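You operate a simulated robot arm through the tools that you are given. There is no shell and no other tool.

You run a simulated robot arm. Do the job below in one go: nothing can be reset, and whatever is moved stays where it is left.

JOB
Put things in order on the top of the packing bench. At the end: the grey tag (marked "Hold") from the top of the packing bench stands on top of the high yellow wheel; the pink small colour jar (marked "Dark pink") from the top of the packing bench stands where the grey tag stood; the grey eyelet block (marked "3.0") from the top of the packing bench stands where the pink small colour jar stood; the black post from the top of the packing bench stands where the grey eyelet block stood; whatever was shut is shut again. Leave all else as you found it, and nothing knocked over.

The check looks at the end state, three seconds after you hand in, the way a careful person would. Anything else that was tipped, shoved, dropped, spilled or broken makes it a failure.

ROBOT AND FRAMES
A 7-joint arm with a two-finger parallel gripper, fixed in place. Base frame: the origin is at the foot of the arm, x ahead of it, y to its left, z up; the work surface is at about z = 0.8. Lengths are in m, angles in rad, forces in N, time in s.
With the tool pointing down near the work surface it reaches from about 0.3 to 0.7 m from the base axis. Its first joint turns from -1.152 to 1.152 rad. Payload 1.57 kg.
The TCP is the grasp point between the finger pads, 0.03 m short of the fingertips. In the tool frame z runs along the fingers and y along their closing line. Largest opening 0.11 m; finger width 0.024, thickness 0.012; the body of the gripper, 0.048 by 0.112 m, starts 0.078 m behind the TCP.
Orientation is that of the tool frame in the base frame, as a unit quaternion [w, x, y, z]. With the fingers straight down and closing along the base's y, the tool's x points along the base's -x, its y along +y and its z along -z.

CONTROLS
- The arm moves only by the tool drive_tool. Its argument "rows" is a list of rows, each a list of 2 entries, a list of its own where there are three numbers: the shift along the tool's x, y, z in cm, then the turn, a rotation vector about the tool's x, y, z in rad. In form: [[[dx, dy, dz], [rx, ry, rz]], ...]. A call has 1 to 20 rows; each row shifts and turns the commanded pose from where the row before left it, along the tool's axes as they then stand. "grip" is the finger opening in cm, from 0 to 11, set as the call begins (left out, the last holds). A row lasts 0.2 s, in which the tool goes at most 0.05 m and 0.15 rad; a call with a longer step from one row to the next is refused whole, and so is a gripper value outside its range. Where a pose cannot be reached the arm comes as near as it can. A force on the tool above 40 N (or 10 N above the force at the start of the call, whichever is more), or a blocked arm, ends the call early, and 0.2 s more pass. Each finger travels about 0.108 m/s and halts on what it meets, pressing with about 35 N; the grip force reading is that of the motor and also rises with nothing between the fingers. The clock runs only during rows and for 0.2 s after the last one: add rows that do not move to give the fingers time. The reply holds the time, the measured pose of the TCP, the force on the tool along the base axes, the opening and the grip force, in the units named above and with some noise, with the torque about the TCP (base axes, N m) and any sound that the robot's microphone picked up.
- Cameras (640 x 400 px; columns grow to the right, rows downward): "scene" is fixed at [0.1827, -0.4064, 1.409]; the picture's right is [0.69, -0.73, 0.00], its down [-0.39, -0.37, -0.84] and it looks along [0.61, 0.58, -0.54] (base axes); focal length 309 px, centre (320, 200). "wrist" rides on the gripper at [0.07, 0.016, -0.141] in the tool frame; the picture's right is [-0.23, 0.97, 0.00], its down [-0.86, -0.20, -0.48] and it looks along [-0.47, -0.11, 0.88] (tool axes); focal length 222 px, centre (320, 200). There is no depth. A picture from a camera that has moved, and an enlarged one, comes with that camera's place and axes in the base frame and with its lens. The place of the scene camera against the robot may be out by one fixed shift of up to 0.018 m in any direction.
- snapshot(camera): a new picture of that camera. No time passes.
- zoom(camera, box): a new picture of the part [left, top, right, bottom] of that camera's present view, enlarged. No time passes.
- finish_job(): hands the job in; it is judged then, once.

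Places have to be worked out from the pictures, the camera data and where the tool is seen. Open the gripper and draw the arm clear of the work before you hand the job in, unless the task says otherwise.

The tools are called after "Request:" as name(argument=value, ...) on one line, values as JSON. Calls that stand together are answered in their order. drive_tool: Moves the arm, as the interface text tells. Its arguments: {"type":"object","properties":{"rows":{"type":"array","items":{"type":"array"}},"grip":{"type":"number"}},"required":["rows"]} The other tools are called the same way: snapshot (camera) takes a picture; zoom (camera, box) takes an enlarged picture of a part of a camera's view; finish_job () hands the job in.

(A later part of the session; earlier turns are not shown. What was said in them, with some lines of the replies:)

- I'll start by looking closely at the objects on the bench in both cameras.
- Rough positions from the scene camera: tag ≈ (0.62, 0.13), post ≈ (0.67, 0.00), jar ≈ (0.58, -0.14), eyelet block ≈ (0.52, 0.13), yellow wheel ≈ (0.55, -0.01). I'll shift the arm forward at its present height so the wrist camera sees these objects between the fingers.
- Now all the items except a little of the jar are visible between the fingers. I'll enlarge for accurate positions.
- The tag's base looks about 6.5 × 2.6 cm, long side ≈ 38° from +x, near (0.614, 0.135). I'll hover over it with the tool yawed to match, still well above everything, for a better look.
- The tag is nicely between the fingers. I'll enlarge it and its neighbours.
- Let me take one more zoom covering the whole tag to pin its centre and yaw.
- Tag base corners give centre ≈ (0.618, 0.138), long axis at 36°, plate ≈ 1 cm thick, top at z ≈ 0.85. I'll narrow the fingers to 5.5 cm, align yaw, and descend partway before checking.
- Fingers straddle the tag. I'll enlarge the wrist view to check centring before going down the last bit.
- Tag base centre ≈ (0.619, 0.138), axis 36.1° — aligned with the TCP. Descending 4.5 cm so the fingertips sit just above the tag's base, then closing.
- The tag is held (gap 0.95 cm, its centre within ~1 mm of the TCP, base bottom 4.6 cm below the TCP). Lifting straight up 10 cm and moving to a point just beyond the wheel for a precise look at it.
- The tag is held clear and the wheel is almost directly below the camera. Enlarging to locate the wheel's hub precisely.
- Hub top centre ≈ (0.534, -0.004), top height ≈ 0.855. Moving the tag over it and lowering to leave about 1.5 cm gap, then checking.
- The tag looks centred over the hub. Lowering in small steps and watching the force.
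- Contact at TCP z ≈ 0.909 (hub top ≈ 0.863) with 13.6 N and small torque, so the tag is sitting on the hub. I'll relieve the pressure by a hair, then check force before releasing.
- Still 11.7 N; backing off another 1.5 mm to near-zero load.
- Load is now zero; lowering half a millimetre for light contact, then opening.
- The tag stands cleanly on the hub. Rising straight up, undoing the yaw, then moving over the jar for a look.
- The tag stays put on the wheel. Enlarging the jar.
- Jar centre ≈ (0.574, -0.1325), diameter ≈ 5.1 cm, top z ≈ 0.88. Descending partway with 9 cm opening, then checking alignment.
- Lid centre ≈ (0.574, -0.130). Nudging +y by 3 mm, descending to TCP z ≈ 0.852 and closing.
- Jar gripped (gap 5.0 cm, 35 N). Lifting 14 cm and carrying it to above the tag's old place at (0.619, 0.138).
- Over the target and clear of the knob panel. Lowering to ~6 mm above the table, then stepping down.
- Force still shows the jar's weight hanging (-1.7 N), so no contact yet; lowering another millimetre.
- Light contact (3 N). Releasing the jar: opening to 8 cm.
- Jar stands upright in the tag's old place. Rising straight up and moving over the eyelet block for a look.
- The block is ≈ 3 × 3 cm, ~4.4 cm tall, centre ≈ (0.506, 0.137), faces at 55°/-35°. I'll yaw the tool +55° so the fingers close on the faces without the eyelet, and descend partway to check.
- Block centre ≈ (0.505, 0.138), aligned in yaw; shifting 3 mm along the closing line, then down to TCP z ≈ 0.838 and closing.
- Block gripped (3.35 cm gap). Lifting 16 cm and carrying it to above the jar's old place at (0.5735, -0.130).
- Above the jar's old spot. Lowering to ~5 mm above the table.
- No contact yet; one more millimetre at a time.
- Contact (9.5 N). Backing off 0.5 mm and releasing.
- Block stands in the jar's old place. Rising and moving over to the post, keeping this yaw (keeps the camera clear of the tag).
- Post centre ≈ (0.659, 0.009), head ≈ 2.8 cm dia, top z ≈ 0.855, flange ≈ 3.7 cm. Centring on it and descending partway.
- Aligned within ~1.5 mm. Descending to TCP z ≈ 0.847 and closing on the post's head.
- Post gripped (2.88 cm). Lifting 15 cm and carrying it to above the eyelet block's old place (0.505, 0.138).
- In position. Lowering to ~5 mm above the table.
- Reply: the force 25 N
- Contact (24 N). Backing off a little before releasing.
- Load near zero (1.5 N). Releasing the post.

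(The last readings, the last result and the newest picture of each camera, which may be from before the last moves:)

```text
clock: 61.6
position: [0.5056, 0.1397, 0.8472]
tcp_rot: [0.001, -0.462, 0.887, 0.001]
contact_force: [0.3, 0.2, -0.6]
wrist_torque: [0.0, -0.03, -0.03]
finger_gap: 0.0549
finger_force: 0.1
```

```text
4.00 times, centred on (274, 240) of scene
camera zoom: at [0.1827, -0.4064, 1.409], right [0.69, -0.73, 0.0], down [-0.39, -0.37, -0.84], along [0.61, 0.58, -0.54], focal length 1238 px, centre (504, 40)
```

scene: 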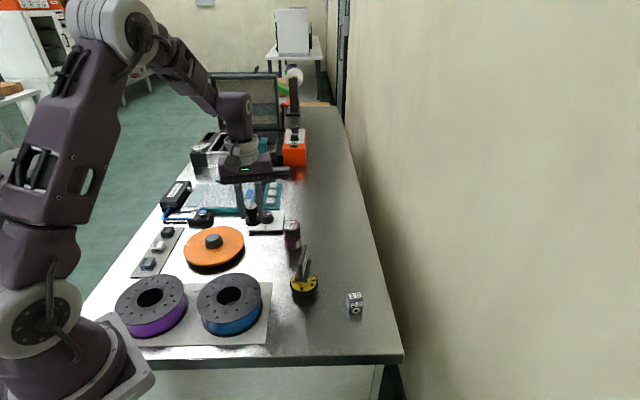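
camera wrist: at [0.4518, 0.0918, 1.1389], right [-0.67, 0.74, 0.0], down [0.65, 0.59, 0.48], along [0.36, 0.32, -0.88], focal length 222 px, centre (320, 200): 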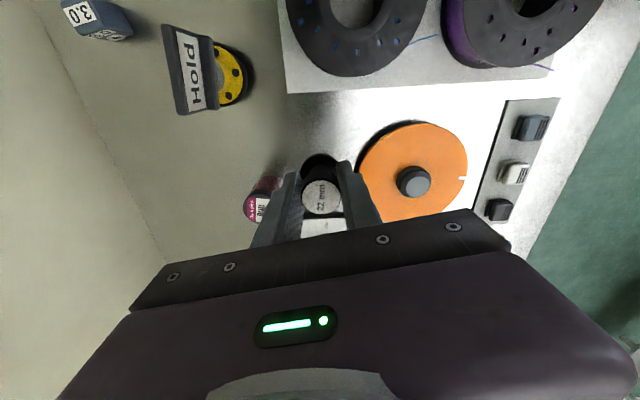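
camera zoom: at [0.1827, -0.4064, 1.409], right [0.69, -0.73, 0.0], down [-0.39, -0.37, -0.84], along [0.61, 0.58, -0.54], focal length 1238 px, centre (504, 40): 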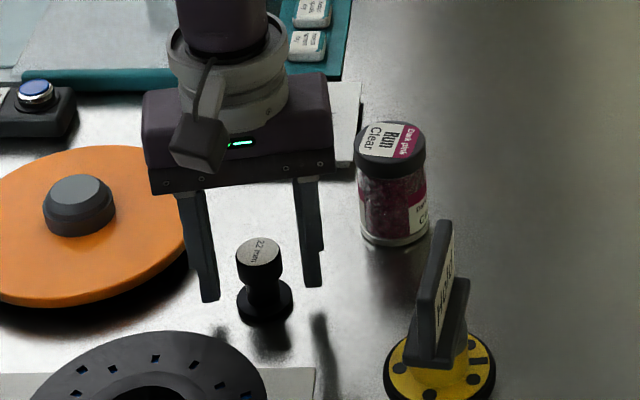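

The post stands upright in the block's old place. Rising, unwinding the yaw and returning to the starting pose to inspect everything.

Request:
drive_tool(rows=[[[0, 0, -1], [0, 0, 0]], [[0, 0, -4], [0, 0, 0]], [[0, 0, -4], [0, 0, 0]], [[0, 0, -4], [0, 0, 0]], [[0, 0, -4], [0, 0, 0]], [[0, 0, -4], [0, 0, 0]], [[0, 0, 0], [0, 0, 0.1372]], [[0, 0, 0], [0, 0, 0.1372]], [[0, 0, 0], [0, 0, 0.1372]], [[0, 0, 0], [0, 0, 0.1372]], [[0, 0, 0], [0, 0, 0.1372]], [[0, 0, 0], [0, 0, 0.1372]], [[0, 0, 0], [0, 0, 0.1372]], [[3, 0.5, 0], [0, 0, 0]], [[3, 0.5, 0], [0, 0, 0]], [[0, 0, 0], [0, 0, 0]], [[0, 0, 0], [0, 0, 0]]], grip=5.5)

Request:
drive_tool(rows=[[[0, 0, 0], [0, 0, 0]], [[0, 0, 0], [0, 0, 0]], [[0, 0, 0], [0, 0, 0]]], grip=11)

Request:
snapshot(camera="scene")

Request:
zoom(camera="scene", box=[230, 200, 390, 330])

Request:
snapshot(camera="wrist")

```text
clock: 65.2
position: [0.445, 0.1503, 1.0565]
tcp_rot: [0.001, 0.0, 1.0, 0.001]
contact_force: [1.2, 0.2, -0.9]
wrist_torque: [-0.01, 0.0, 0.04]
finger_gap: 0.055
finger_force: 0.0
```

```text
clock: 66.0
position: [0.446, 0.1489, 1.0571]
tcp_rot: [0.002, -0.001, 1.0, 0.001]
contact_force: [0.0, -0.5, 0.7]
wrist_torque: [-0.02, 0.0, 0.01]
finger_gap: 0.1102
finger_force: 0.1
```

```text
taken
```

scene: 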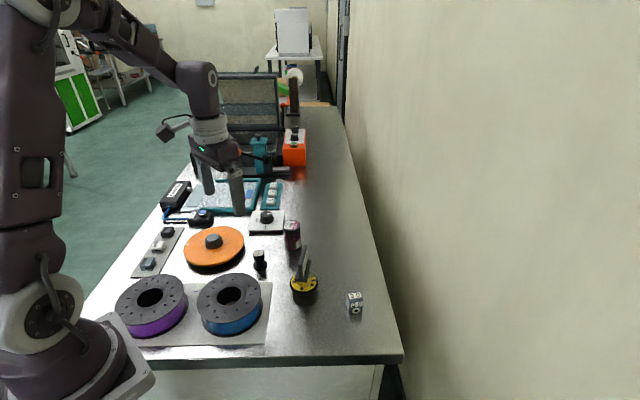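

```text
3.08 times, centred on (310, 265) of scene
camera zoom: at [0.1827, -0.4064, 1.409], right [0.69, -0.73, 0.0], down [-0.39, -0.37, -0.84], along [0.61, 0.58, -0.54], focal length 952 px, centre (351, 0)
```

zoom: 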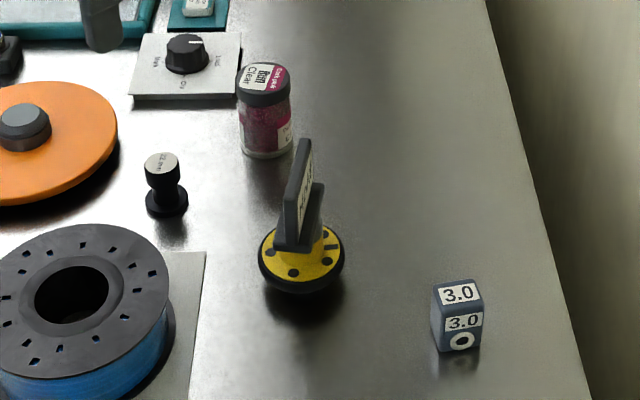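

```text
taken
camera wrist: at [0.3756, 0.1651, 1.1991], right [0.23, 0.97, 0.0], down [0.85, -0.2, 0.48], along [0.47, -0.11, -0.88], focal length 222 px, centre (320, 200)
```

wrist: 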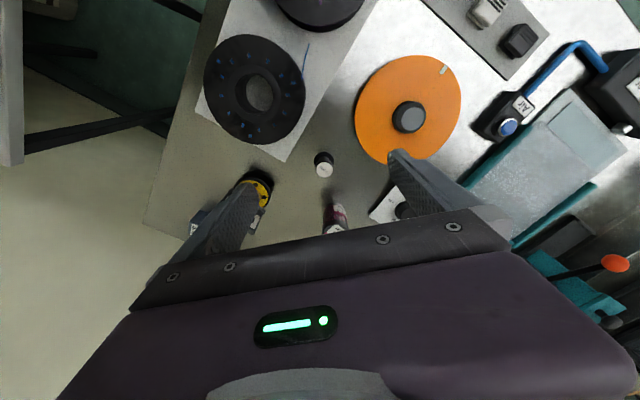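

Everything matches the goal: the tag stands on the yellow wheel's hub, and the jar, block and post are each upright in their new places. The wheel and other items look unmoved, and the arm is back at its start pose with the gripper open. Handing in.

Request:
finish_job()

```text
The job is handed in.
```

The job is done and handed in. The last pictures before hand-in showed everything upright, with each item in place to within a few millimetres as far as I can measure:

- **Grey tag ("Hold"):** standing on top of the high yellow wheel, centred on its hub.
- **Pink colour jar ("Dark pink"):** standing where the tag stood.
- **Grey eyelet block ("3.0"):** standing where the jar stood.
- **Black post:** standing where the eyelet block stood.

I opened nothing, so there was nothing to shut again. The wheel and the other items on the bench looked unmoved. The arm is back near its starting pose with the gripper open.
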